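You operate a simulated robot arm through the tools that you are given. There is no shell and no other tool.

You run a simulated robot arm. Do the job below in one go: nothing can be reset, and whatever is moved stays where it is left.

## Task
Line up the wheel's white mark, tighten the hub knob and tap the orange and blue pegs home.
Fine: use the yellow mallet, two taps or more a peg; lay it on the tilt board, loosen the hub knob; leave the other pegs proud.

Only the result counts: the job must be done as asked and must still hold three seconds after the hand-in. Knocking over, shifting, dropping, spilling or breaking anything else fails it.

## Robot
A 7-joint arm with a two-finger parallel gripper, fixed in place. Base frame: the origin is at the foot of the arm, x ahead of it, y to its left, z up. Units: m, rad, N and s.
With the tool pointing down near the work surface it reaches from about 0.2 to 0.74 m from the base axis. Its first joint turns from -2.897 to 2.897 rad. Payload 1.57 kg.
The tool frame sits at the grasp point between the pads (the TCP): z along the fingers, y along the line on which they close. The tips reach 0.03 m beyond it. Largest opening 0.11 m; finger width 0.024, thickness 0.012; the body of the gripper, 0.048 by 0.112 m, starts 0.078 m behind the TCP.
Orientation is that of the tool frame in the base frame, as a unit quaternion [x, y, z, w]. With the fingers straight down and closing along the base's y, the tool's x points along the base's -x, its y along +y and its z along -z.

## Interface
- The arm moves only by the tool servo_tool. Its argument "targets" is one flat list of numbers, 7 for each row, row after row: the shift along the base's x, y, z in m, then the turn, a rotation vector about the base's x, y, z in degrees, then the opening in per cent of the stroke, from 0 (shut) to 100 (fully open). In form: [tx, ty, tz, wx, wy, wz, jaw, tx, ty, tz, wx, wy, wz, jaw, ...]. A call has 1 to 20 rows; each row is the pose to reach, as a shift and turn from the pose commanded when the call began. A row lasts 0.2 s, in which the tool goes at most 0.05 m and 0.15 rad; a call with a longer step from one row to the next is refused whole, and so is a gripper value outside its range. Where a pose cannot be reached the arm comes as near as it can. A force on the tool above 40 N (or 10 N above the force at the start of the call, whichever is more), or a blocked arm, ends the call early, and 0.2 s more pass. Each finger travels about 0.045 m/s and halts on what it meets, pressing with about 29 N; the grip force reading is that of the motor and also rises with nothing between the fingers. The clock runs only during rows and for 0.2 s after the last one: add rows that repeat a pose to give the fingers time. The reply holds the time, the measured pose of the TCP, the force on the tool along the base axes, the opening and the grip force, in the units named above and with some noise, with the torque about the TCP (base axes, N m) and any sound that the robot's microphone picked up.
- Cameras (640 x 400 px; columns grow to the right, rows downward): "scene" is fixed at [0.0498, 0.4994, 1.6906]; the picture's right is [-0.48, -0.88, 0.00], its down [-0.83, 0.45, -0.33] and it looks along [0.29, -0.16, -0.94] (base axes); focal length 319 px, centre (320, 200). "wrist" rides on the gripper at [0.07, 0.016, -0.141] in the tool frame; the picture's right is [-0.23, 0.97, 0.00], its down [-0.86, -0.20, -0.48] and it looks along [-0.47, -0.11, 0.88] (tool axes); focal length 222 px, centre (320, 200). There is no depth. A picture from a camera that has moved, and an enlarged one, comes with that camera's place and axes in the base frame and with its lens.
- camera(camera): a new picture of that camera. The clock stands still meanwhile.
- move_column(by): slides the trunk up (or, below 0, down) by that many m; the arm rides with it, the base frame stays. It gives what a move gives, with no picture.
- close_up(camera, box): a new picture of the part [left, top, right, bottom] of that camera's present view, enlarged. The clock stands still meanwhile.
- close_job(): hands the job in; it is judged then, once.

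Nothing tells you positions but the pictures and the camera data. Unless the task says otherwise, let go and move clear before handing in.

The tools are called after "Call:" by a JSON object that holds its "fn" and its "kwargs". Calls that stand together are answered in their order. servo_tool: Moves the arm, as the interface text tells. Its arguments: {"type":"object","properties":{"targets":{"type":"array"}},"required":["targets"]} The other tools are called the same way: move_column (by) slides the trunk up or down; camera (camera) takes a picture; close_up (camera, box) takes an enlarged picture of a part of a camera's view; close_job () hands the job in.

At the start:

```text
clock: 0.0
tool_pos: [0.2286, 0.3395, 1.2559]
orientation: [-0.001, 1.0, 0.0, 0.0]
ft_force: [0.9, -0.8, 0.6]
torque: [0.0, 0.02, 0.0]
grip_width: 0.1098
finger_force: 0.0
trunk travel left (down, up): [-0.525, 0.065]
```

scene: 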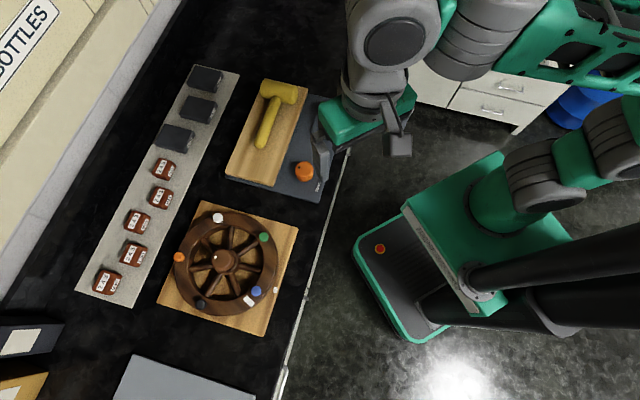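
wrist: 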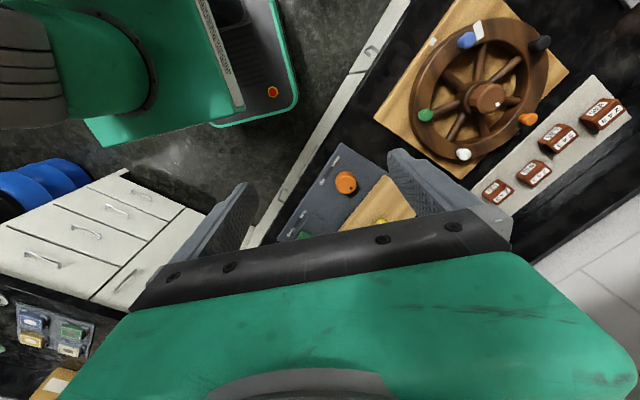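

I see a wheel with coloured pegs on a wooden board, a tilt board carrying a yellow mallet with an orange knob beside it, and bottles on a strip. First I'll look closer at everything before moving.

Call:
{"fn": "close_up", "kwargs": {"camera": "scene", "box": [150, 190, 310, 350]}}

Call:
{"fn": "close_up", "kwargs": {"camera": "scene", "box": [210, 60, 370, 220]}}

Call:
{"fn": "close_up", "kwargs": {"camera": "wrist", "box": [360, 0, 640, 200]}}

Call:
{"fn": "close_up", "kwargs": {"camera": "wrist", "box": [260, 130, 440, 250]}}

```text
2.50 times, centred on (230, 270) of scene
camera zoom: at [0.0498, 0.4994, 1.6906], right [-0.48, -0.88, 0.0], down [-0.83, 0.45, -0.33], along [0.29, -0.16, -0.94], focal length 798 px, centre (545, 25)
```

zoom: 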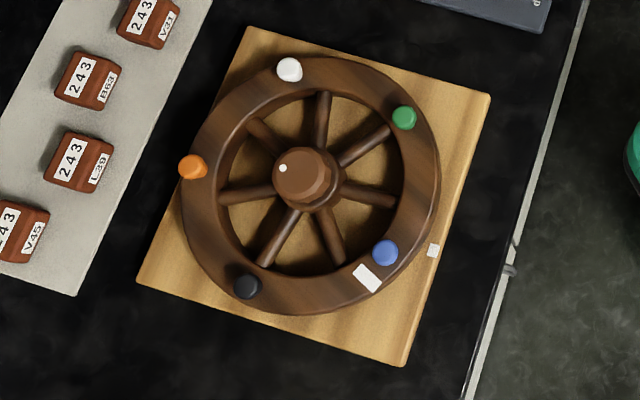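

```text
2.50 times, centred on (290, 140) of scene
camera zoom: at [0.0498, 0.4994, 1.6906], right [-0.48, -0.88, 0.0], down [-0.83, 0.45, -0.33], along [0.29, -0.16, -0.94], focal length 798 px, centre (395, 350)
```

zoom: 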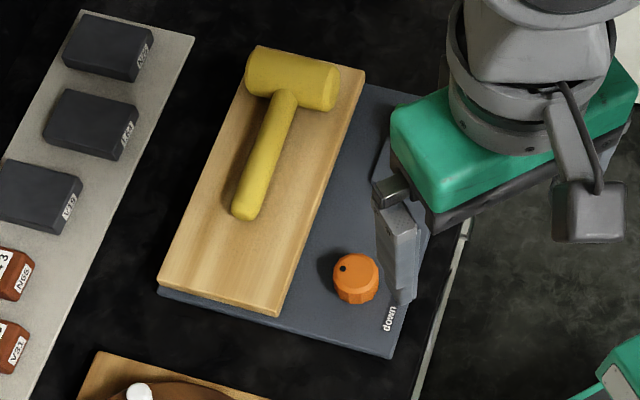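

```text
2.00 times, centred on (500, 100) of wrist
camera zoom: at [0.1583, 0.3546, 1.3969], right [0.23, 0.97, 0.0], down [0.86, -0.2, 0.48], along [0.47, -0.11, -0.88], focal length 444 px, centre (-40, 400)
```

zoom: 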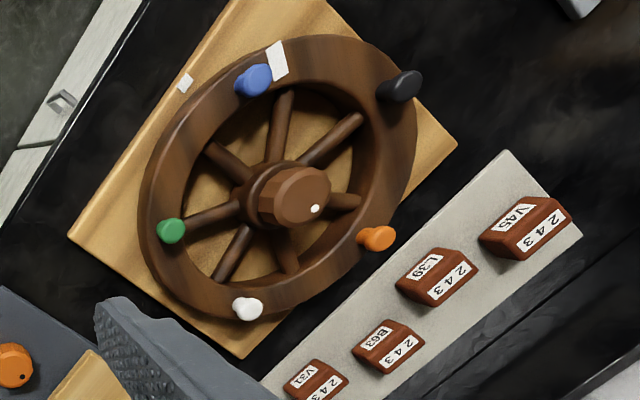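

```text
3.33 times, centred on (350, 190) of wrist
camera zoom: at [0.1583, 0.3546, 1.3969], right [0.23, 0.97, 0.0], down [0.86, -0.2, 0.48], along [0.47, -0.11, -0.88], focal length 740 px, centre (220, 233)
```

zoom: 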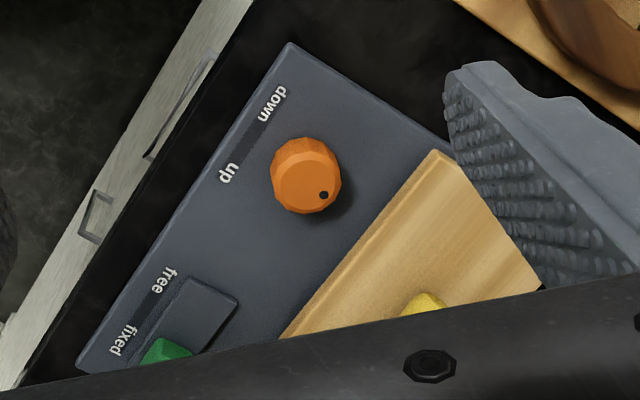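

The wheel hub knob is near (0.25, 0.64, 0.97), the orange tilt knob near (0.38, 0.365, 0.905), and the mallet lies from about (0.63, 0.32) to (0.51, 0.44). The wheel seems to need about 28° counter-clockwise. I'll move above the wheel at a safe height to look closer.

Call:
{"fn": "servo_tool", "kwargs": {"targets": [0.01, 0.03, -0.01, 0, 0, 0, 100, 0.02, 0.06, -0.02, 0, 0, 0, 100, 0.03, 0.09, -0.03, 0, 0, 0, 100, 0.04, 0.12, -0.04, 0, 0, 0, 100, 0.05, 0.15, -0.05, 0, 0, 0, 100, 0.05, 0.18, -0.06, 0, 0, 0, 100, 0.05, 0.21, -0.07, 0, 0, 0, 100, 0.05, 0.24, -0.08, 0, 0, 0, 100, 0.05, 0.24, -0.08, 0, 0, 0, 100]}}

```text
clock: 2.0
tool_pos: [0.2785, 0.5778, 1.1739]
orientation: [0.0, 1.0, 0.001, 0.001]
ft_force: [0.2, 1.5, 0.0]
torque: [0.01, 0.03, 0.01]
grip_width: 0.1099
finger_force: 0.1
trunk travel left (down, up): [-0.525, 0.065]
```

The arm reached (0.2785, 0.578, 1.174) as asked. Now I'll look at the wheel from the wrist and at the uncovered tilt board from the scene camera.

Call:
{"fn": "camera", "kwargs": {"camera": "wrist"}}

Call:
{"fn": "close_up", "kwargs": {"camera": "scene", "box": [215, 70, 365, 220]}}

Call:
{"fn": "camera", "kwargs": {"camera": "scene"}}

```text
taken
camera wrist: at [0.2076, 0.5945, 1.3156], right [0.23, 0.97, 0.0], down [0.85, -0.2, 0.48], along [0.47, -0.11, -0.88], focal length 222 px, centre (320, 200)
```

wrist: 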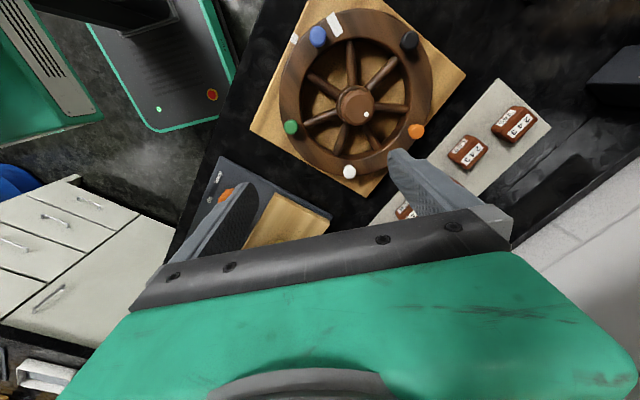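

```text
2.67 times, centred on (290, 145) of scene
camera zoom: at [0.0498, 0.4994, 1.6906], right [-0.48, -0.88, 0.0], down [-0.83, 0.45, -0.33], along [0.29, -0.16, -0.94], focal length 851 px, centre (400, 347)
```

zoom: 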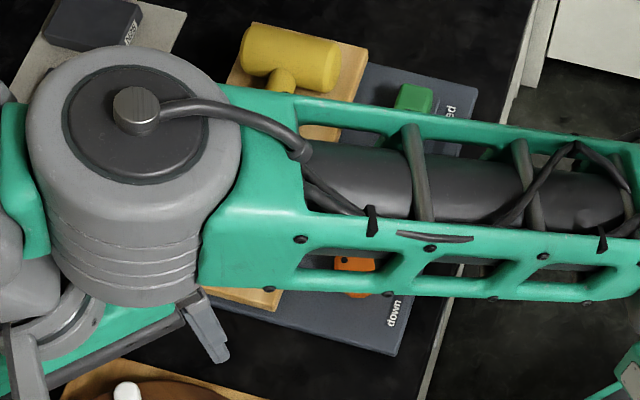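

```text
taken
```

scene: 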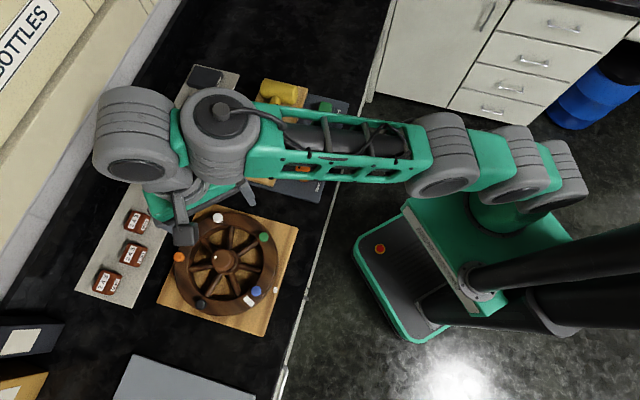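

The wheel is in good view from the wrist. I'll enlarge it to measure the marks, pegs, and rim.

Call:
{"fn": "close_up", "kwargs": {"camera": "wrist", "box": [240, 0, 480, 200]}}

Call:
{"fn": "close_up", "kwargs": {"camera": "wrist", "box": [285, 0, 385, 60]}}

Call:
{"fn": "close_up", "kwargs": {"camera": "wrist", "box": [300, 70, 410, 140]}}

Call:
{"fn": "close_up", "kwargs": {"camera": "scene", "box": [230, 70, 360, 150]}}

```text
2.00 times, centred on (360, 100) of wrist
camera zoom: at [0.2076, 0.5945, 1.3156], right [0.23, 0.97, 0.0], down [0.85, -0.2, 0.48], along [0.47, -0.11, -0.88], focal length 444 px, centre (240, 400)
```

zoom: 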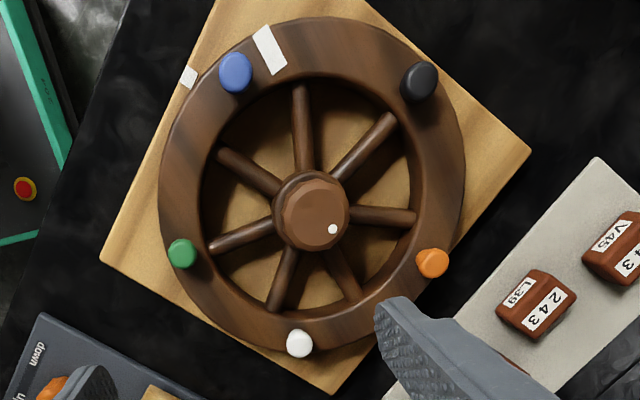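

```text
6.40 times, centred on (335, 30) of wrist
camera zoom: at [0.2076, 0.5945, 1.3156], right [0.23, 0.97, 0.0], down [0.85, -0.2, 0.48], along [0.47, -0.11, -0.88], focal length 1422 px, centre (224, 1288)
```

zoom: 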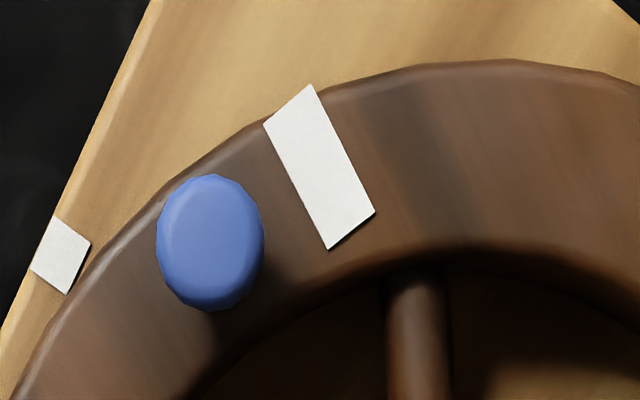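

```text
5.71 times, centred on (355, 105) of wrist
camera zoom: at [0.2076, 0.5945, 1.3156], right [0.23, 0.97, 0.0], down [0.85, -0.2, 0.48], along [0.47, -0.11, -0.88], focal length 1269 px, centre (120, 743)
```

zoom: 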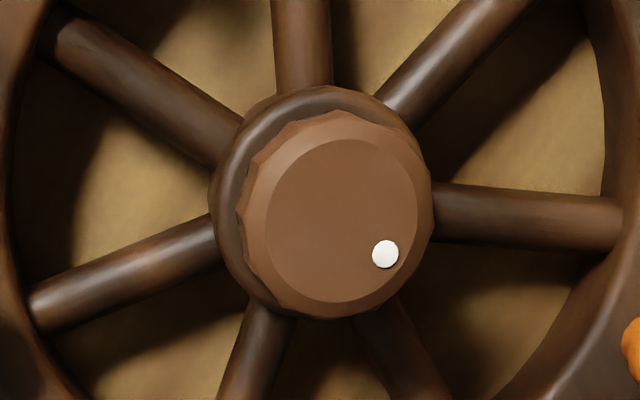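

```text
4.92 times, centred on (295, 110) of scene
camera zoom: at [0.0498, 0.4994, 1.6906], right [-0.48, -0.88, 0.0], down [-0.83, 0.45, -0.33], along [0.29, -0.16, -0.94], focal length 1571 px, centre (443, 643)
```

zoom: 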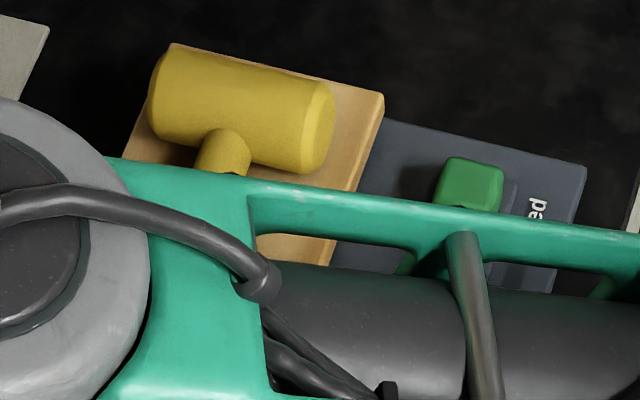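

From the two views: hub axis ≈ (0.252, 0.640), wheel mark at ≈185°, reference mark at ≈214°, so about +28° is needed. Rim is near z≈0.93 with radius 0.085–0.12. I'll approach above the rim at 250° (between blue and green pegs and between spokes) with the jaws lined up radially, staying above the knob.

Call:
{"fn": "servo_tool", "kwargs": {"targets": [-0.015, -0.008, -0.03, 0, 0, -5, 80, -0.03, -0.016, -0.06, 0, 0, -10, 64, -0.045, -0.024, -0.09, 0, 0, -15, 64, -0.06, -0.032, -0.115, 0, 0, -20, 64, -0.0605, -0.032, -0.134, 0, 0, -20, 64, -0.0605, -0.032, -0.134, 0, 0, -20, 64]}}

Call:
{"fn": "camera", "kwargs": {"camera": "wrist"}}

Call:
{"fn": "close_up", "kwargs": {"camera": "scene", "box": [150, 190, 310, 350]}}

```text
clock: 3.4
tool_pos: [0.2169, 0.5466, 1.0424]
orientation: [0.173, 0.985, 0.0, 0.0]
ft_force: [-0.5, 0.3, -0.3]
torque: [0.01, 0.01, -0.01]
grip_width: 0.0702
finger_force: 0.1
trunk travel left (down, up): [-0.525, 0.065]
```

```text
taken
camera wrist: at [0.1565, 0.5866, 1.1835], right [0.55, 0.84, 0.0], down [0.74, -0.48, 0.48], along [0.4, -0.26, -0.88], focal length 222 px, centre (320, 200)
```

wrist: 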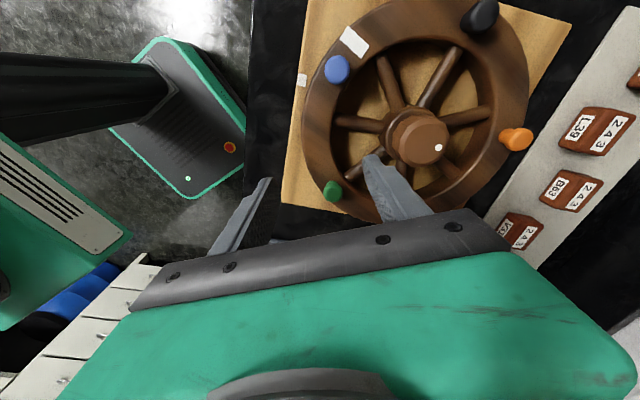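

```text
2.50 times, centred on (230, 270) of scene
camera zoom: at [0.0498, 0.4994, 1.6906], right [-0.48, -0.88, 0.0], down [-0.83, 0.45, -0.33], along [0.29, -0.16, -0.94], focal length 798 px, centre (545, 25)
```

zoom: 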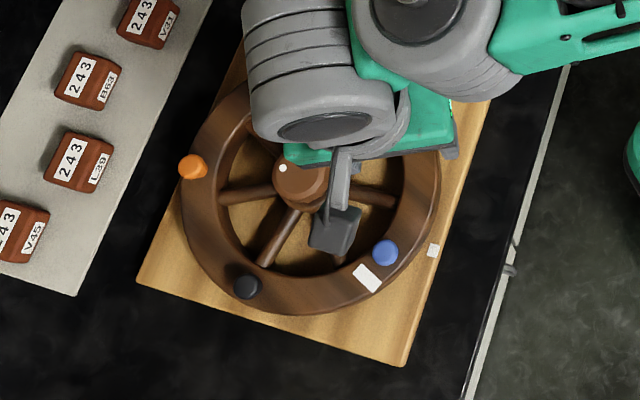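

Arm is above the rim point with clearance. I'll zoom into the wrist view to refine hub centre and rim geometry before descending.

Call:
{"fn": "close_up", "kwargs": {"camera": "wrist", "box": [280, 0, 540, 200]}}

Call:
{"fn": "close_up", "kwargs": {"camera": "wrist", "box": [300, 120, 420, 220]}}

```text
2.00 times, centred on (410, 100) of wrist
camera zoom: at [0.1565, 0.5866, 1.1835], right [0.55, 0.84, 0.0], down [0.74, -0.48, 0.48], along [0.4, -0.26, -0.88], focal length 444 px, centre (140, 400)
```

zoom: 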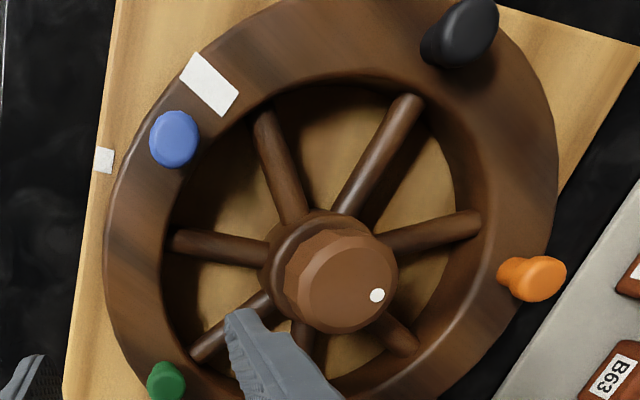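

```text
4.00 times, centred on (360, 170) of wrist
camera zoom: at [0.1565, 0.5866, 1.1835], right [0.55, 0.84, 0.0], down [0.74, -0.48, 0.48], along [0.4, -0.26, -0.88], focal length 888 px, centre (160, 320)
```

zoom: 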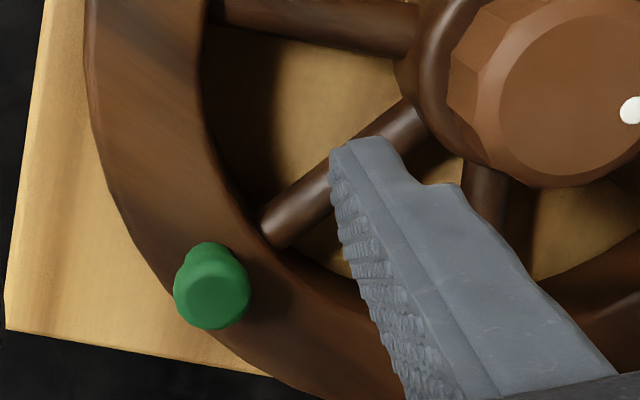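

Refined: hub axis ≈ (0.2566, 0.6407), knob top z≈0.968, rim top z≈0.939 (r 0.088–0.119), reference mark at 213°, wheel mark at ≈186°, so about +27° is needed. I'll descend straddling the rim at 250°.

Call:
{"fn": "servo_tool", "kwargs": {"targets": [0.0043, -0.0032, 0, 0, 0, 0, 64, 0.0043, -0.0032, -0.03, 0, 0, 0, 64, 0.0043, -0.0032, -0.055, 0, 0, 0, 64, 0.0043, -0.0032, -0.075, 0, 0, 0, 64, 0.0043, -0.0032, -0.086, 0, 0, 0, 64, 0.0043, -0.0032, -0.094, 0, 0, 0, 64, 0.0043, -0.0032, -0.094, 0, 0, 0, 64]}}

Call:
{"fn": "camera", "kwargs": {"camera": "wrist"}}

```text
clock: 4.8
tool_pos: [0.2237, 0.5463, 0.963]
orientation: [0.173, 0.985, 0.011, 0.002]
ft_force: [-1.8, -5.4, 14.2]
torque: [0.22, -0.12, -0.02]
grip_width: 0.0639
finger_force: 0.1
trunk travel left (down, up): [-0.525, 0.065]
stopped in row 6: the force on the tool passed its limit at 46 N (the readings are from after the stop); the commanded pose is now the measured one
```

```text
taken
camera wrist: at [0.1615, 0.5835, 1.105], right [0.55, 0.84, 0.02], down [0.73, -0.49, 0.47], along [0.41, -0.24, -0.88], focal length 222 px, centre (320, 200)
```

wrist: 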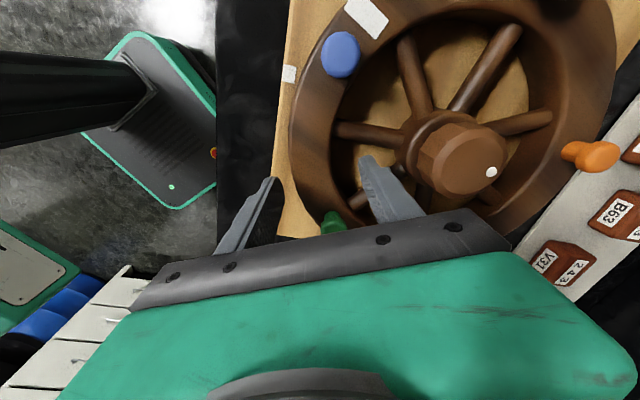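

The descent stopped on contact at z≈0.963 with the inner finger touching something. Zooming in to see what it touches before any further motion.

Call:
{"fn": "close_up", "kwargs": {"camera": "wrist", "box": [270, 100, 470, 240]}}

Call:
{"fn": "close_up", "kwargs": {"camera": "scene", "box": [180, 200, 290, 310]}}

```text
2.86 times, centred on (370, 170) of wrist
camera zoom: at [0.1615, 0.5835, 1.105], right [0.55, 0.84, 0.02], down [0.73, -0.49, 0.47], along [0.41, -0.24, -0.88], focal length 635 px, centre (177, 286)
```

zoom: 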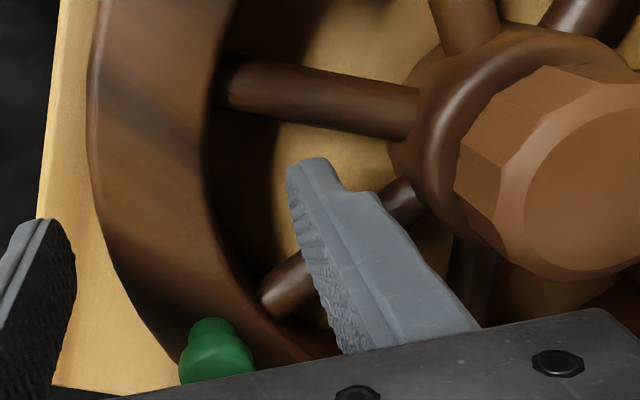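

```text
3.64 times, centred on (235, 255) of scene
camera zoom: at [0.0498, 0.4994, 1.6906], right [-0.48, -0.88, 0.0], down [-0.83, 0.45, -0.33], along [0.29, -0.16, -0.94], focal length 1161 px, centre (629, 0)
```

zoom: 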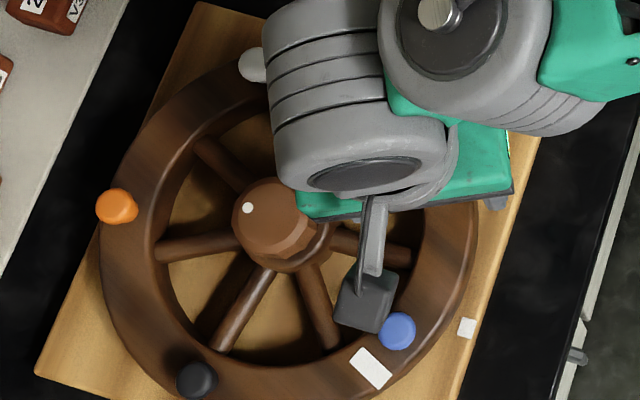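

A fingertip met something inside the ring (likely collision geometry between spokes), so I won't force it. I'll back up, straighten the tool, and instead turn the wheel by nudging the blue peg sideways from above the rim, with the jaws loosely straddling it tangentially.

Call:
{"fn": "servo_tool", "kwargs": {"targets": [0, 0, 0.02, -0.6, 0.22, 0, 58, 0, 0, 0.06, -1.2, 0.45, 0, 58, 0, 0, 0.08, -1.2, 0.45, 0, 58, 0, 0, 0.08, -1.2, 0.45, 0, 58]}}

Call:
{"fn": "camera", "kwargs": {"camera": "wrist"}}

```text
clock: 5.8
tool_pos: [0.2235, 0.5446, 1.0406]
orientation: [0.174, 0.985, -0.003, -0.002]
ft_force: [0.3, 0.4, -0.3]
torque: [0.02, 0.0, -0.02]
grip_width: 0.0639
finger_force: 0.1
trunk travel left (down, up): [-0.525, 0.065]
```

```text
taken
camera wrist: at [0.1635, 0.5854, 1.1816], right [0.55, 0.84, -0.01], down [0.74, -0.48, 0.48], along [0.4, -0.27, -0.88], focal length 222 px, centre (320, 200)
```

wrist: 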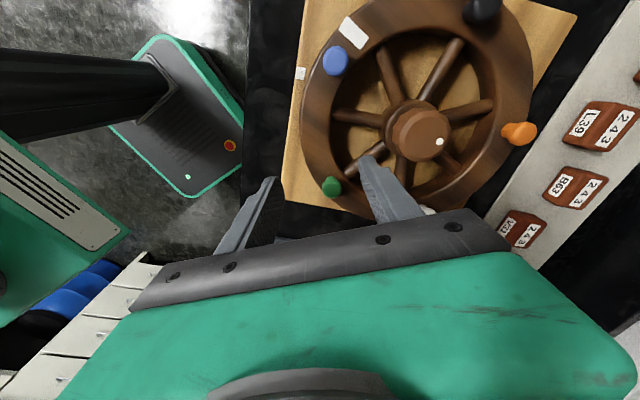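

The wheel is unmoved and the tool is upright again. Now I move above the blue peg with the jaws aligned tangentially (yaw +40°), staying above all pegs.

Call:
{"fn": "servo_tool", "kwargs": {"targets": [-0.01, 0.01, 0, 0, 0, 7, 55, -0.02, 0.02, 0, 0, 0, 14, 50, -0.033, 0.03, 0, 0, 0, 21, 45, -0.045, 0.04, 0, 0, 0, 28, 41, -0.056, 0.05, 0, 0, 0, 35, 41, -0.0651, 0.0594, -0.01, 0.3, -0.3, 40.5, 41, -0.0651, 0.0594, -0.0206, 0.3, -0.3, 40.5, 41, -0.0651, 0.0594, -0.0206, 0.3, -0.3, 40.5, 41]}}

Call:
{"fn": "camera", "kwargs": {"camera": "wrist"}}

Call:
{"fn": "close_up", "kwargs": {"camera": "wrist", "box": [220, 110, 420, 240]}}

Call:
{"fn": "close_up", "kwargs": {"camera": "scene", "box": [180, 200, 290, 310]}}

```text
clock: 7.5
tool_pos: [0.1582, 0.606, 1.0208]
orientation: [-0.18, 0.984, 0.0, 0.002]
ft_force: [0.2, 0.0, -0.2]
torque: [-0.01, 0.01, 0.02]
grip_width: 0.0451
finger_force: 0.0
trunk travel left (down, up): [-0.525, 0.065]
```

```text
taken
camera wrist: at [0.0865, 0.5975, 1.1615], right [-0.13, 0.99, 0.0], down [0.87, 0.11, 0.48], along [0.48, 0.06, -0.88], focal length 222 px, centre (320, 200)
```

wrist: 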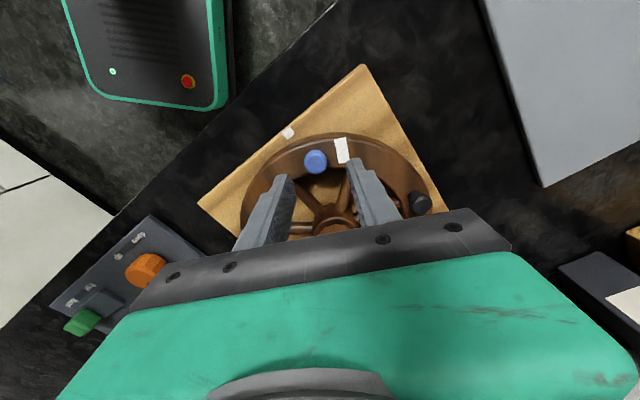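

```text
3.08 times, centred on (320, 175) of wrist
camera zoom: at [0.0865, 0.5975, 1.1615], right [-0.13, 0.99, 0.0], down [0.87, 0.11, 0.48], along [0.48, 0.06, -0.88], focal length 684 px, centre (320, 277)
```

zoom: 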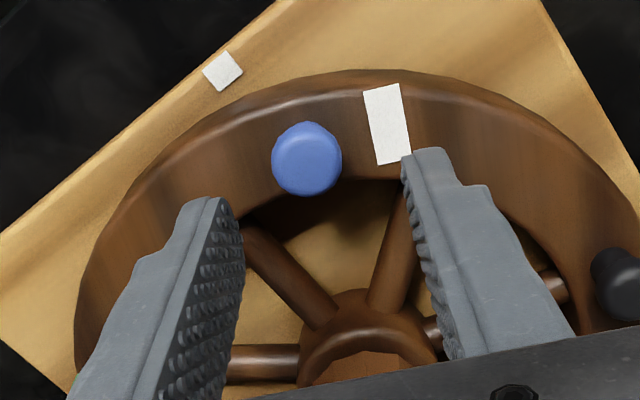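

```text
3.64 times, centred on (235, 255) of scene
camera zoom: at [0.0498, 0.4994, 1.6906], right [-0.48, -0.88, 0.0], down [-0.83, 0.45, -0.33], along [0.29, -0.16, -0.94], focal length 1161 px, centre (629, 0)
```

zoom: 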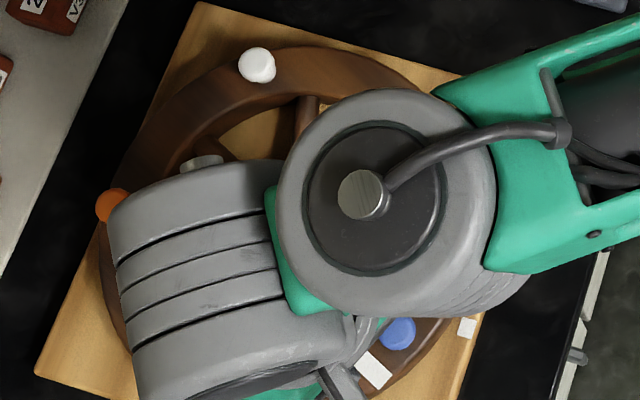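

The jaws straddle the blue peg; its top is at about z≈0.947 and rim top at z≈0.933. I'll lower the tips to about 0.94 (just above the rim, beside the peg).

Call:
{"fn": "servo_tool", "kwargs": {"targets": [0.0008, -0.002, -0.02, 0, 0, 0, 41, 0.0008, -0.002, -0.035, 0, 0, 0, 41, 0.0008, -0.002, -0.045, 0, 0, 0, 41, 0.0008, -0.002, -0.0505, 0, 0, 0, 41, 0.0008, -0.002, -0.0505, 0, 0, 0, 41]}}

Call:
{"fn": "close_up", "kwargs": {"camera": "wrist", "box": [220, 90, 420, 220]}}

```text
clock: 8.8
tool_pos: [0.1589, 0.6037, 0.9693]
orientation: [-0.178, 0.984, 0.0, 0.002]
ft_force: [0.2, 0.5, 0.4]
torque: [-0.02, 0.03, 0.03]
grip_width: 0.0448
finger_force: 0.1
trunk travel left (down, up): [-0.525, 0.065]
```

```text
3.08 times, centred on (320, 155) of wrist
camera zoom: at [0.0871, 0.5953, 1.1108], right [-0.13, 0.99, 0.0], down [0.87, 0.11, 0.48], along [0.48, 0.06, -0.88], focal length 684 px, centre (320, 338)
```

zoom: 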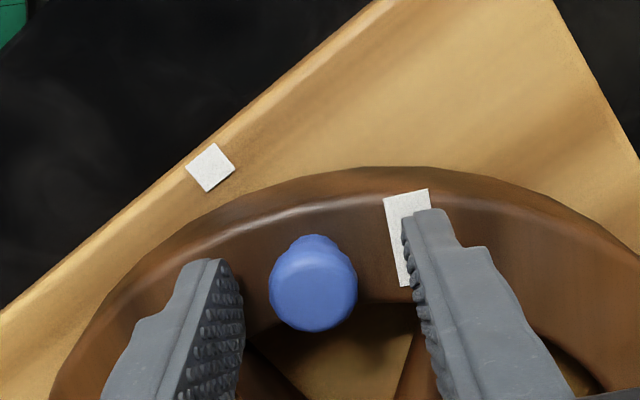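

No contact with the rim and the peg sits centred between the jaws. I'll now sweep the jaws 16° counter-clockwise about the hub axis to see whether the wheel turns freely.

Call:
{"fn": "servo_tool", "kwargs": {"targets": [0.00282, -0.00673, 0, 0, 0, 4, 41, 0.0061, -0.01324, 0, 0, 0, 8, 41, 0.00982, -0.0195, 0, 0, 0, 12, 41, 0.01398, -0.0255, 0, 0, 0, 16, 41, 0.01398, -0.0255, 0, 0, 0, 16, 41]}}

Call:
{"fn": "close_up", "kwargs": {"camera": "wrist", "box": [220, 90, 420, 220]}}

```text
clock: 9.9
tool_pos: [0.1723, 0.5786, 0.9693]
orientation: [-0.315, 0.949, 0.0, 0.001]
ft_force: [0.4, -0.7, 0.4]
torque: [0.05, -0.02, -0.01]
grip_width: 0.0451
finger_force: 0.3
trunk travel left (down, up): [-0.525, 0.065]
```

```text
3.08 times, centred on (320, 155) of wrist
camera zoom: at [0.1062, 0.5507, 1.1107], right [-0.4, 0.92, 0.0], down [0.8, 0.35, 0.48], along [0.44, 0.19, -0.88], focal length 684 px, centre (320, 338)
```

zoom: 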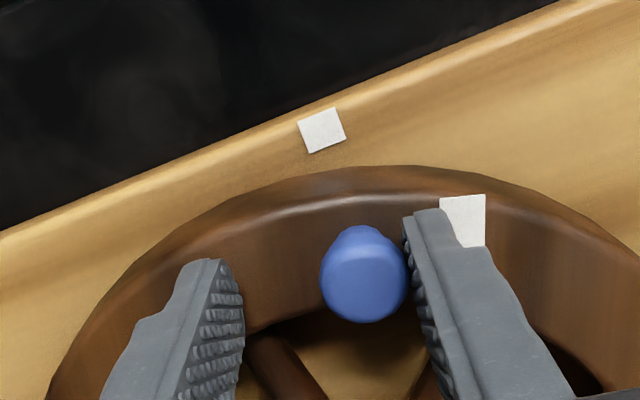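

The wheel is loose and turned freely (about 9° so far, under 1 N). I'll sweep another 15° and then measure the marks again.

Call:
{"fn": "servo_tool", "kwargs": {"targets": [0.00454, -0.00573, 0, 0, 0, 4, 41, 0.00946, -0.01113, 0, 0, 0, 8, 41, 0.01475, -0.01617, 0, 0, 0, 12, 41, 0.01894, -0.0197, 0, 0, 0, 15, 41, 0.01894, -0.0197, 0, 0, 0, 15, 41]}}

Call:
{"fn": "close_up", "kwargs": {"camera": "wrist", "box": [220, 90, 420, 220]}}

Call:
{"fn": "close_up", "kwargs": {"camera": "scene", "box": [180, 200, 290, 310]}}

```text
clock: 11.2
tool_pos: [0.1926, 0.5592, 0.9688]
orientation: [-0.436, 0.9, 0.001, 0.002]
ft_force: [-0.3, -0.5, 0.6]
torque: [0.05, 0.0, -0.01]
grip_width: 0.0455
finger_force: 0.3
trunk travel left (down, up): [-0.525, 0.065]
```

```text
3.08 times, centred on (320, 155) of wrist
camera zoom: at [0.1352, 0.5152, 1.1095], right [-0.62, 0.78, 0.0], down [0.69, 0.54, 0.48], along [0.38, 0.3, -0.88], focal length 684 px, centre (320, 338)
```

zoom: 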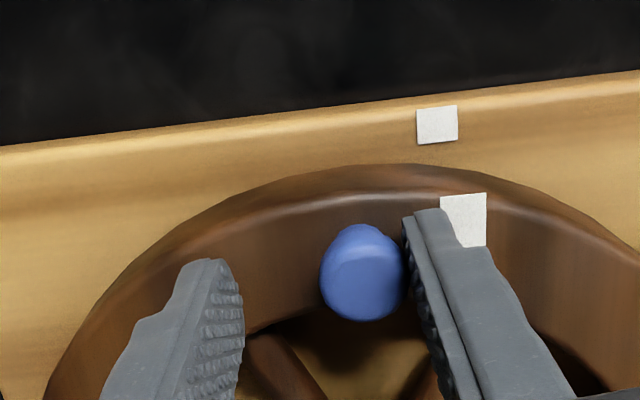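

```text
3.64 times, centred on (235, 255) of scene
camera zoom: at [0.0498, 0.4994, 1.6906], right [-0.48, -0.88, 0.0], down [-0.83, 0.45, -0.33], along [0.29, -0.16, -0.94], focal length 1161 px, centre (629, 0)
```

zoom: 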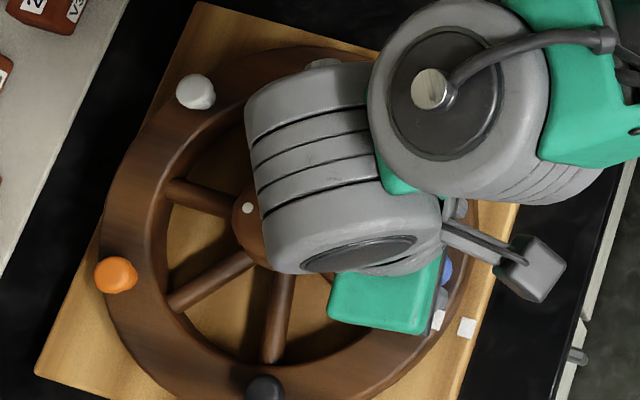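

The wheel mark is within about 2° of the reference in both cameras. I'll push 2° further, back the finger off the peg, and lift for a clear look.

Call:
{"fn": "servo_tool", "kwargs": {"targets": [0.0015, -0.0011, 0, 0, 0, 1, 41, 0.0029, -0.0022, 0, 0, 0, 2, 41, 0.0029, -0.0022, 0, 0, 0, 2, 41, -0.0015, 0.0015, 0, 0, 0, 0, 41, -0.004, 0.0035, 0.0, 0, 0, -2, 41, -0.004, 0.0035, 0.03, 0, 0, -2, 41, -0.004, 0.0035, 0.06, 0, 0, -2, 41, -0.02, -0.03, 0.08, 0, 0, -2, 41, -0.02, -0.03, 0.08, 0, 0, -2, 41]}}

Call:
{"fn": "camera", "kwargs": {"camera": "wrist"}}

Call:
{"fn": "close_up", "kwargs": {"camera": "scene", "box": [180, 200, 290, 310]}}

```text
clock: 13.2
tool_pos: [0.1726, 0.5258, 1.0465]
orientation: [-0.42, 0.908, 0.001, 0.002]
ft_force: [0.3, -0.1, -0.4]
torque: [0.0, -0.01, -0.02]
grip_width: 0.045
finger_force: 0.1
trunk travel left (down, up): [-0.525, 0.065]
```

```text
taken
camera wrist: at [0.1141, 0.4833, 1.1891], right [-0.59, 0.8, 0.0], down [0.71, 0.52, 0.48], along [0.39, 0.29, -0.88], focal length 222 px, centre (320, 200)
```

wrist: 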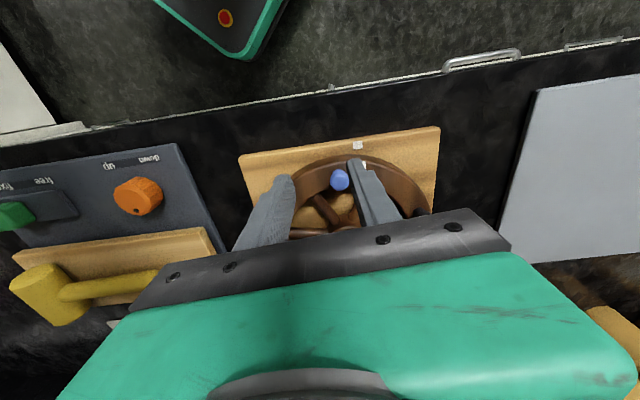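

```text
3.64 times, centred on (235, 255) of scene
camera zoom: at [0.0498, 0.4994, 1.6906], right [-0.48, -0.88, 0.0], down [-0.83, 0.45, -0.33], along [0.29, -0.16, -0.94], focal length 1161 px, centre (629, 0)
```

zoom: 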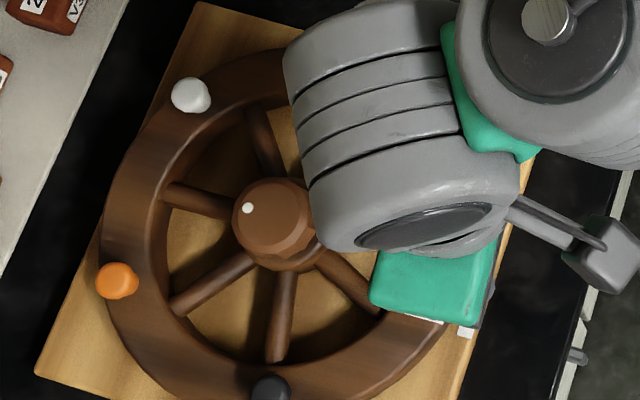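

The mark now looks aligned but is partly hidden. I'll move above the hub knob with the jaws open; from there I can check the marks unobstructed and prepare to tighten.

Call:
{"fn": "servo_tool", "kwargs": {"targets": [0.017, 0.023, 0.002, 0, 0, 0, 60, 0.034, 0.046, 0.004, 0, 0, 0, 75, 0.051, 0.069, 0.004, 0, 0, 0, 75, 0.068, 0.092, 0.004, 0, 0, 0, 75, 0.084, 0.1149, 0.004, 0, 0, 0, 75, 0.084, 0.1149, 0.004, 0, 0, 0, 75]}}

Call:
{"fn": "camera", "kwargs": {"camera": "wrist"}}

Call:
{"fn": "close_up", "kwargs": {"camera": "scene", "box": [180, 200, 290, 310]}}

```text
clock: 14.6
tool_pos: [0.2563, 0.637, 1.0525]
orientation: [-0.418, 0.908, 0.001, 0.001]
ft_force: [1.1, -0.3, -0.4]
torque: [0.01, 0.03, 0.02]
grip_width: 0.0824
finger_force: 0.0
out of reach, approached as far as the arm can: row 5, 6
trunk travel left (down, up): [-0.525, 0.065]
```

```text
taken
camera wrist: at [0.1982, 0.594, 1.193], right [-0.59, 0.8, 0.0], down [0.71, 0.52, 0.48], along [0.39, 0.29, -0.88], focal length 222 px, centre (320, 200)
```

wrist: 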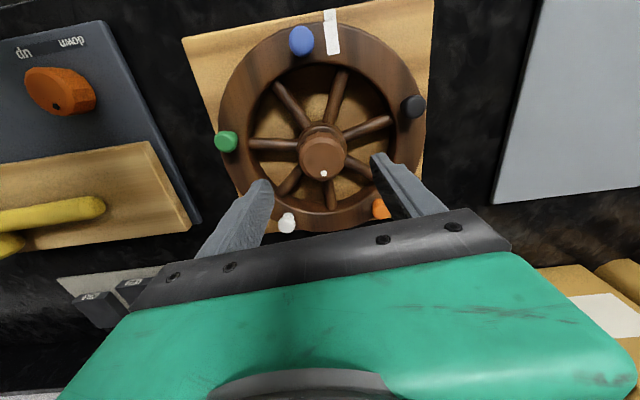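

```text
3.64 times, centred on (235, 255) of scene
camera zoom: at [0.0498, 0.4994, 1.6906], right [-0.48, -0.88, 0.0], down [-0.83, 0.45, -0.33], along [0.29, -0.16, -0.94], focal length 1161 px, centre (629, 0)
```

zoom: 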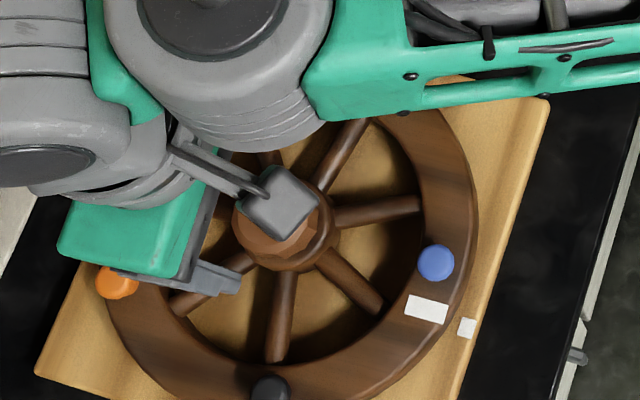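

The arm is nearly at reach limit here, 4 mm short. I'll check the mark alignment in a zoomed view first.

Call:
{"fn": "close_up", "kwargs": {"camera": "wrist", "box": [260, 0, 400, 90]}}

Call:
{"fn": "close_up", "kwargs": {"camera": "wrist", "box": [180, 0, 460, 190]}}

Call:
{"fn": "close_up", "kwargs": {"camera": "scene", "box": [235, 260, 285, 300]}}

```text
4.44 times, centred on (330, 45) of wrist
camera zoom: at [0.1982, 0.594, 1.193], right [-0.59, 0.8, 0.0], down [0.71, 0.52, 0.48], along [0.39, 0.29, -0.88], focal length 987 px, centre (276, 889)
```

zoom: 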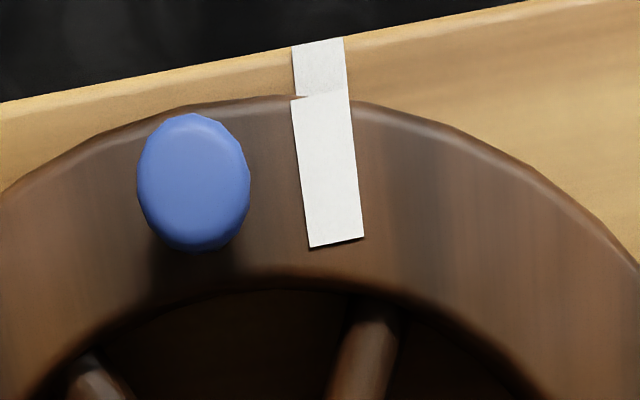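

```text
2.11 times, centred on (320, 95) of wrist
camera zoom: at [0.1982, 0.594, 1.193], right [-0.59, 0.8, 0.0], down [0.71, 0.52, 0.48], along [0.39, 0.29, -0.88], focal length 468 px, centre (320, 421)
```

zoom: 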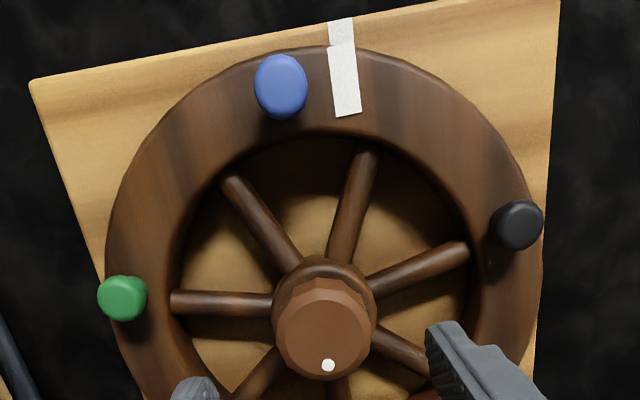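

```text
10.00 times, centred on (260, 280) of scene
camera zoom: at [0.0498, 0.4994, 1.6906], right [-0.48, -0.88, 0.0], down [-0.83, 0.45, -0.33], along [0.29, -0.16, -0.94], focal length 3192 px, centre (920, -600)
```

zoom: 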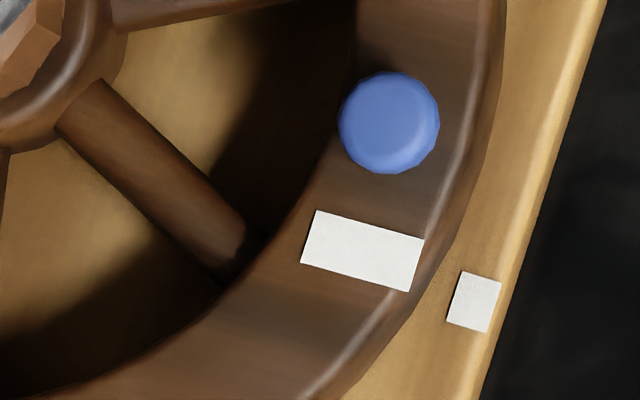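

Both marks turn out to be set in line along the board's own direction (≈225°), and the wheel mark sits within about 1–2° of collinear with the reference, slightly past — tightening clockwise may take that up. I'll lower over the hub knob, checking reach as I go.

Call:
{"fn": "servo_tool", "kwargs": {"targets": [0.0003, 0.0037, -0.02, 0, 0, 0, 75, 0.0003, 0.0037, -0.04, 0, 0, 0, 75, 0.0003, 0.0037, -0.05, 0, 0, 0, 75, 0.0003, 0.0037, -0.05, 0, 0, 0, 75]}}

Call:
{"fn": "close_up", "kwargs": {"camera": "wrist", "box": [220, 60, 420, 220]}}

```text
clock: 15.6
tool_pos: [0.2554, 0.6409, 1.0009]
orientation: [-0.419, 0.908, 0.001, 0.001]
ft_force: [-0.4, -0.8, 0.6]
torque: [0.03, -0.02, 0.0]
grip_width: 0.0826
finger_force: 0.0
trunk travel left (down, up): [-0.525, 0.065]
```

```text
2.50 times, centred on (320, 140) of wrist
camera zoom: at [0.1977, 0.5982, 1.1425], right [-0.59, 0.81, 0.0], down [0.71, 0.52, 0.48], along [0.39, 0.29, -0.88], focal length 555 px, centre (320, 350)
```

zoom: 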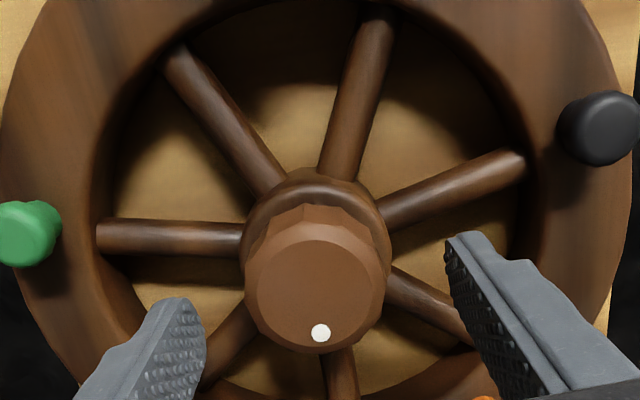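

The knob is centred between the jaws (dot pointing at ≈37°). I'll lower to grip height (tips ≈0.952) and close on the knob.

Call:
{"fn": "servo_tool", "kwargs": {"targets": [0.0012, -0.0003, -0.01, 0, 0, 0, 75, 0.0012, -0.0003, -0.019, 0, 0, 0, 75, 0.0012, -0.0003, -0.019, 0, 0, 0, 30, 0.0012, -0.0003, -0.019, 0, 0, 0, 0, 0.0012, -0.0003, -0.019, 0, 0, 0, 0, 0.0012, -0.0003, -0.019, 0, 0, 0, 0, 0.0012, -0.0003, -0.019, 0, 0, 0, 0]}}

Call:
{"fn": "close_up", "kwargs": {"camera": "wrist", "box": [220, 60, 420, 220]}}

```text
clock: 17.1
tool_pos: [0.259, 0.6401, 0.9828]
orientation: [-0.418, 0.908, 0.001, 0.002]
ft_force: [4.3, -4.3, 0.8]
torque: [-0.56, -0.49, 0.0]
grip_width: 0.0475
finger_force: 40.2
trunk travel left (down, up): [-0.525, 0.065]
```

```text
2.50 times, centred on (320, 140) of wrist
camera zoom: at [0.1997, 0.5979, 1.124], right [-0.59, 0.81, 0.0], down [0.71, 0.52, 0.48], along [0.39, 0.29, -0.88], focal length 555 px, centre (320, 350)
```

zoom: 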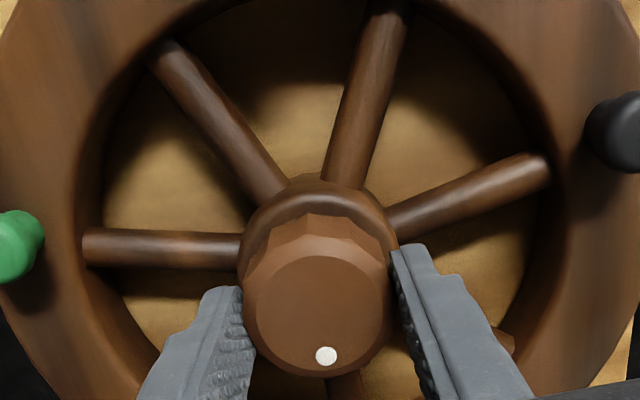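

The knob is gripped (0.0475 m wide). I'll turn it clockwise 32° in steps and watch the torque.

Call:
{"fn": "servo_tool", "kwargs": {"targets": [0.001, -0.001, 0, 0, 0, -8, 0, 0.001, -0.001, 0, 0, 0, -16, 0, 0.001, -0.001, 0, 0, 0, -24, 0, 0.001, -0.001, 0, 0, 0, -32, 0, 0.001, -0.001, 0, 0, 0, -32, 0]}}

Call:
{"fn": "camera", "kwargs": {"camera": "wrist"}}

```text
clock: 18.4
tool_pos: [0.2583, 0.6399, 0.9814]
orientation: [-0.152, 0.988, 0.0, 0.002]
ft_force: [2.3, -4.2, -2.0]
torque: [0.48, 0.03, 0.01]
grip_width: 0.0473
finger_force: 44.8
trunk travel left (down, up): [-0.525, 0.065]
```

```text
taken
camera wrist: at [0.1859, 0.6351, 1.124], right [-0.08, 1.0, 0.0], down [0.87, 0.07, 0.48], along [0.48, 0.04, -0.88], focal length 222 px, centre (320, 200)
```

wrist: 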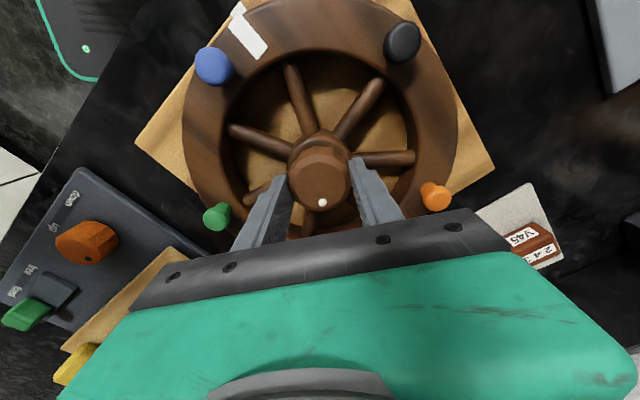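

The knob turned with the jaws (dot now at ≈5°) with no noticeable resistance yet. Continuing clockwise another 64°.

Call:
{"fn": "servo_tool", "kwargs": {"targets": [0, 0, 0, 0, 0, -8, 0, 0, 0, 0, 0, 0, -16, 0, 0, 0, 0, 0, 0, -24, 0, 0, 0, 0, 0, 0, -32, 0, 0, 0, 0, 0, 0, -40, 0, 0, 0, 0, 0, 0, -48, 0, 0, 0, 0, 0, 0, -56, 0, 0, 0, 0, 0, 0, -64, 0, 0, 0, 0, 0, 0, -64, 0]}}

Call:
{"fn": "camera", "kwargs": {"camera": "wrist"}}

Call:
{"fn": "close_up", "kwargs": {"camera": "scene", "box": [180, 200, 290, 310]}}

```text
clock: 20.4
tool_pos: [0.2577, 0.6399, 0.9817]
orientation: [0.396, 0.918, 0.0, 0.002]
ft_force: [3.2, -1.8, 3.1]
torque: [-0.33, 0.29, 0.0]
grip_width: 0.0474
finger_force: 44.9
trunk travel left (down, up): [-0.525, 0.065]
```

```text
taken
camera wrist: at [0.2211, 0.7023, 1.124], right [0.86, 0.5, 0.0], down [0.44, -0.76, 0.48], along [0.24, -0.41, -0.88], focal length 222 px, centre (320, 200)
```

wrist: 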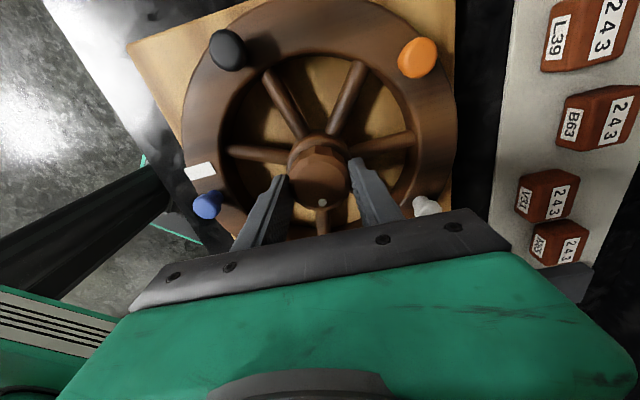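

```text
3.64 times, centred on (235, 255) of scene
camera zoom: at [0.0498, 0.4994, 1.6906], right [-0.48, -0.88, 0.0], down [-0.83, 0.45, -0.33], along [0.29, -0.16, -0.94], focal length 1161 px, centre (629, 0)
```

zoom: 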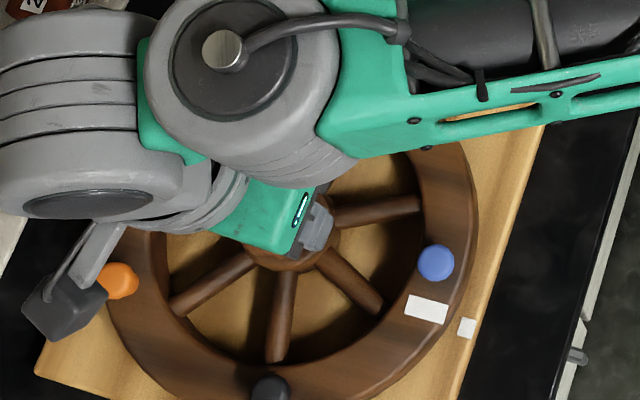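

The wheel stayed put and the knob keeps turning with no torque (96° so far). Continuing clockwise.

Call:
{"fn": "servo_tool", "kwargs": {"targets": [0, 0, 0, 0, 0, -8, 0, 0, 0, 0, 0, 0, -16, 0, 0, 0, 0, 0, 0, -24, 0, 0, 0, 0, 0, 0, -32, 0, 0, 0, 0, 0, 0, -40, 0, 0, 0, 0, 0, 0, -48, 0, 0, 0, 0, 0, 0, -56, 0, 0, 0, 0, 0, 0, -64, 0, 0, 0, 0, 0, 0, -64, 0]}}

Call:
{"fn": "camera", "kwargs": {"camera": "wrist"}}

```text
clock: 22.4
tool_pos: [0.2585, 0.6391, 0.9826]
orientation: [0.822, 0.57, -0.001, 0.001]
ft_force: [1.4, 1.6, 3.6]
torque: [0.05, 0.47, 1.34]
grip_width: 0.0471
finger_force: 45.0
trunk travel left (down, up): [-0.525, 0.065]
```

```text
taken
camera wrist: at [0.2974, 0.7009, 1.1239], right [0.83, -0.55, 0.0], down [-0.49, -0.73, 0.48], along [-0.27, -0.4, -0.88], focal length 222 px, centre (320, 200)
```

wrist: 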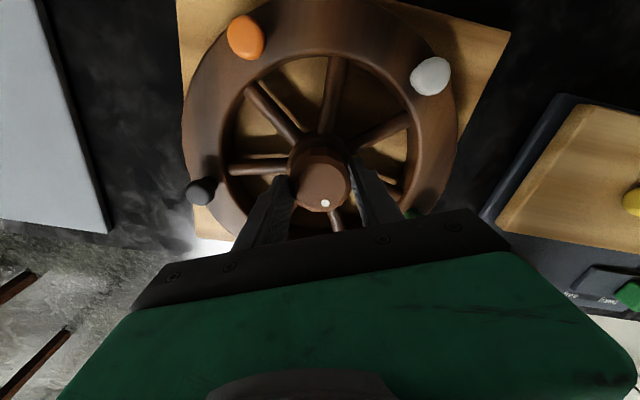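

Torque has now built up to 1.3 N·m after about 150° clockwise: the knob is tightening. A little more turn to confirm it is at its stop, then I'll check that the wheel didn't move.

Call:
{"fn": "servo_tool", "kwargs": {"targets": [0, 0, 0, 0, 0, -5, 0, 0, 0, 0, 0, 0, -10, 0, 0, 0, 0, 0, 0, -10, 0]}}

Call:
{"fn": "camera", "kwargs": {"camera": "wrist"}}

Call:
{"fn": "close_up", "kwargs": {"camera": "scene", "box": [180, 200, 290, 310]}}

```text
clock: 23.1
tool_pos: [0.2578, 0.6406, 0.9833]
orientation: [0.868, 0.497, -0.001, 0.001]
ft_force: [2.0, 1.0, 3.6]
torque: [0.03, 0.26, 1.26]
grip_width: 0.0464
finger_force: 44.7
trunk travel left (down, up): [-0.525, 0.065]
```

```text
taken
camera wrist: at [0.3073, 0.6932, 1.1237], right [0.72, -0.69, 0.0], down [-0.6, -0.63, 0.48], along [-0.33, -0.35, -0.88], focal length 222 px, centre (320, 200)
```

wrist: 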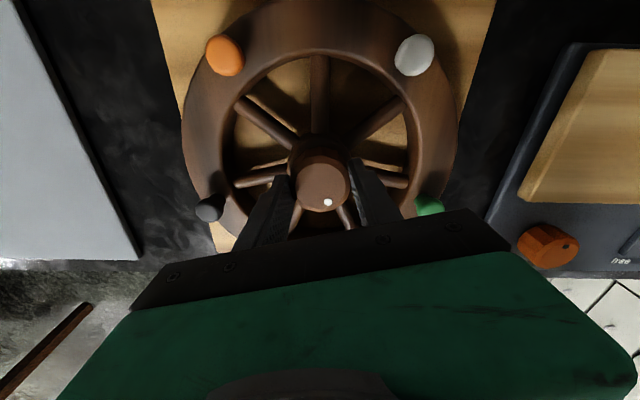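

```text
3.64 times, centred on (235, 255) of scene
camera zoom: at [0.0498, 0.4994, 1.6906], right [-0.48, -0.88, 0.0], down [-0.83, 0.45, -0.33], along [0.29, -0.16, -0.94], focal length 1161 px, centre (629, 0)
```

zoom: 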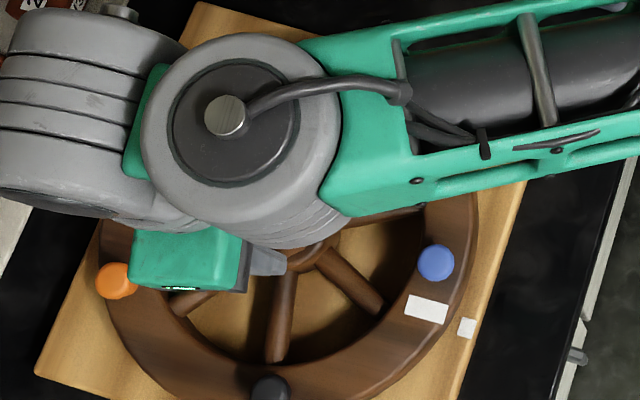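

The knob is at its stop (it now slips at ~1.3 N·m) and the wheel hasn't moved. I'll release, rise, and move so the camera looks straight down on the two marks for a precise alignment check.

Call:
{"fn": "servo_tool", "kwargs": {"targets": [0, 0, 0, 0, 0, 0, 40, 0, 0, 0, 0, 0, 0, 75, 0, 0, 0, 0, 0, 0, 75, 0, 0, 0.03, 0, 0, 0, 75, 0, 0, 0.06, 0, 0, 0, 75, -0.03, -0.025, 0.08, 0, 0, 0, 60, -0.065, -0.05, 0.08, 0, 0, 0, 50, -0.1, -0.075, 0.08, 0, 0, 0, 40, -0.135, -0.1, 0.08, 0, 0, 0, 30, -0.152, -0.117, 0.08, 0, 0, 0, 30, -0.152, -0.117, 0.08, 0, 0, 0, 30]}}

Call:
{"fn": "camera", "kwargs": {"camera": "wrist"}}

Call:
{"fn": "close_up", "kwargs": {"camera": "scene", "box": [180, 200, 290, 310]}}

```text
clock: 25.6
tool_pos: [0.1069, 0.5229, 1.0651]
orientation: [0.868, 0.496, -0.003, 0.001]
ft_force: [0.3, 0.3, 0.1]
torque: [0.03, 0.02, 0.01]
grip_width: 0.0331
finger_force: 0.1
out of reach, approached as far as the arm can: row 4, 5
trunk travel left (down, up): [-0.525, 0.065]
```

```text
taken
camera wrist: at [0.1562, 0.5759, 1.2064], right [0.72, -0.69, 0.0], down [-0.61, -0.63, 0.48], along [-0.33, -0.35, -0.88], focal length 222 px, centre (320, 200)
```

wrist: 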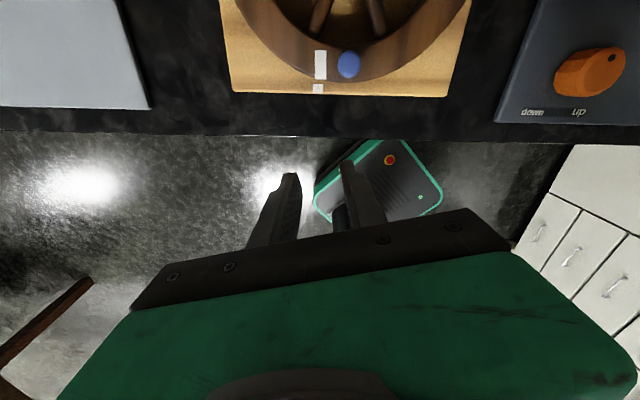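

```text
3.64 times, centred on (235, 255) of scene
camera zoom: at [0.0498, 0.4994, 1.6906], right [-0.48, -0.88, 0.0], down [-0.83, 0.45, -0.33], along [0.29, -0.16, -0.94], focal length 1161 px, centre (629, 0)
```

zoom: 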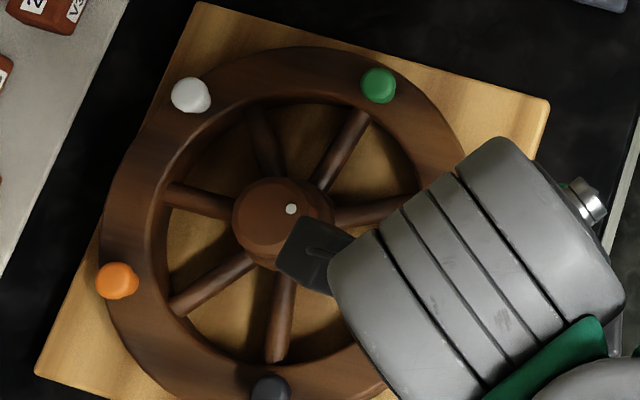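

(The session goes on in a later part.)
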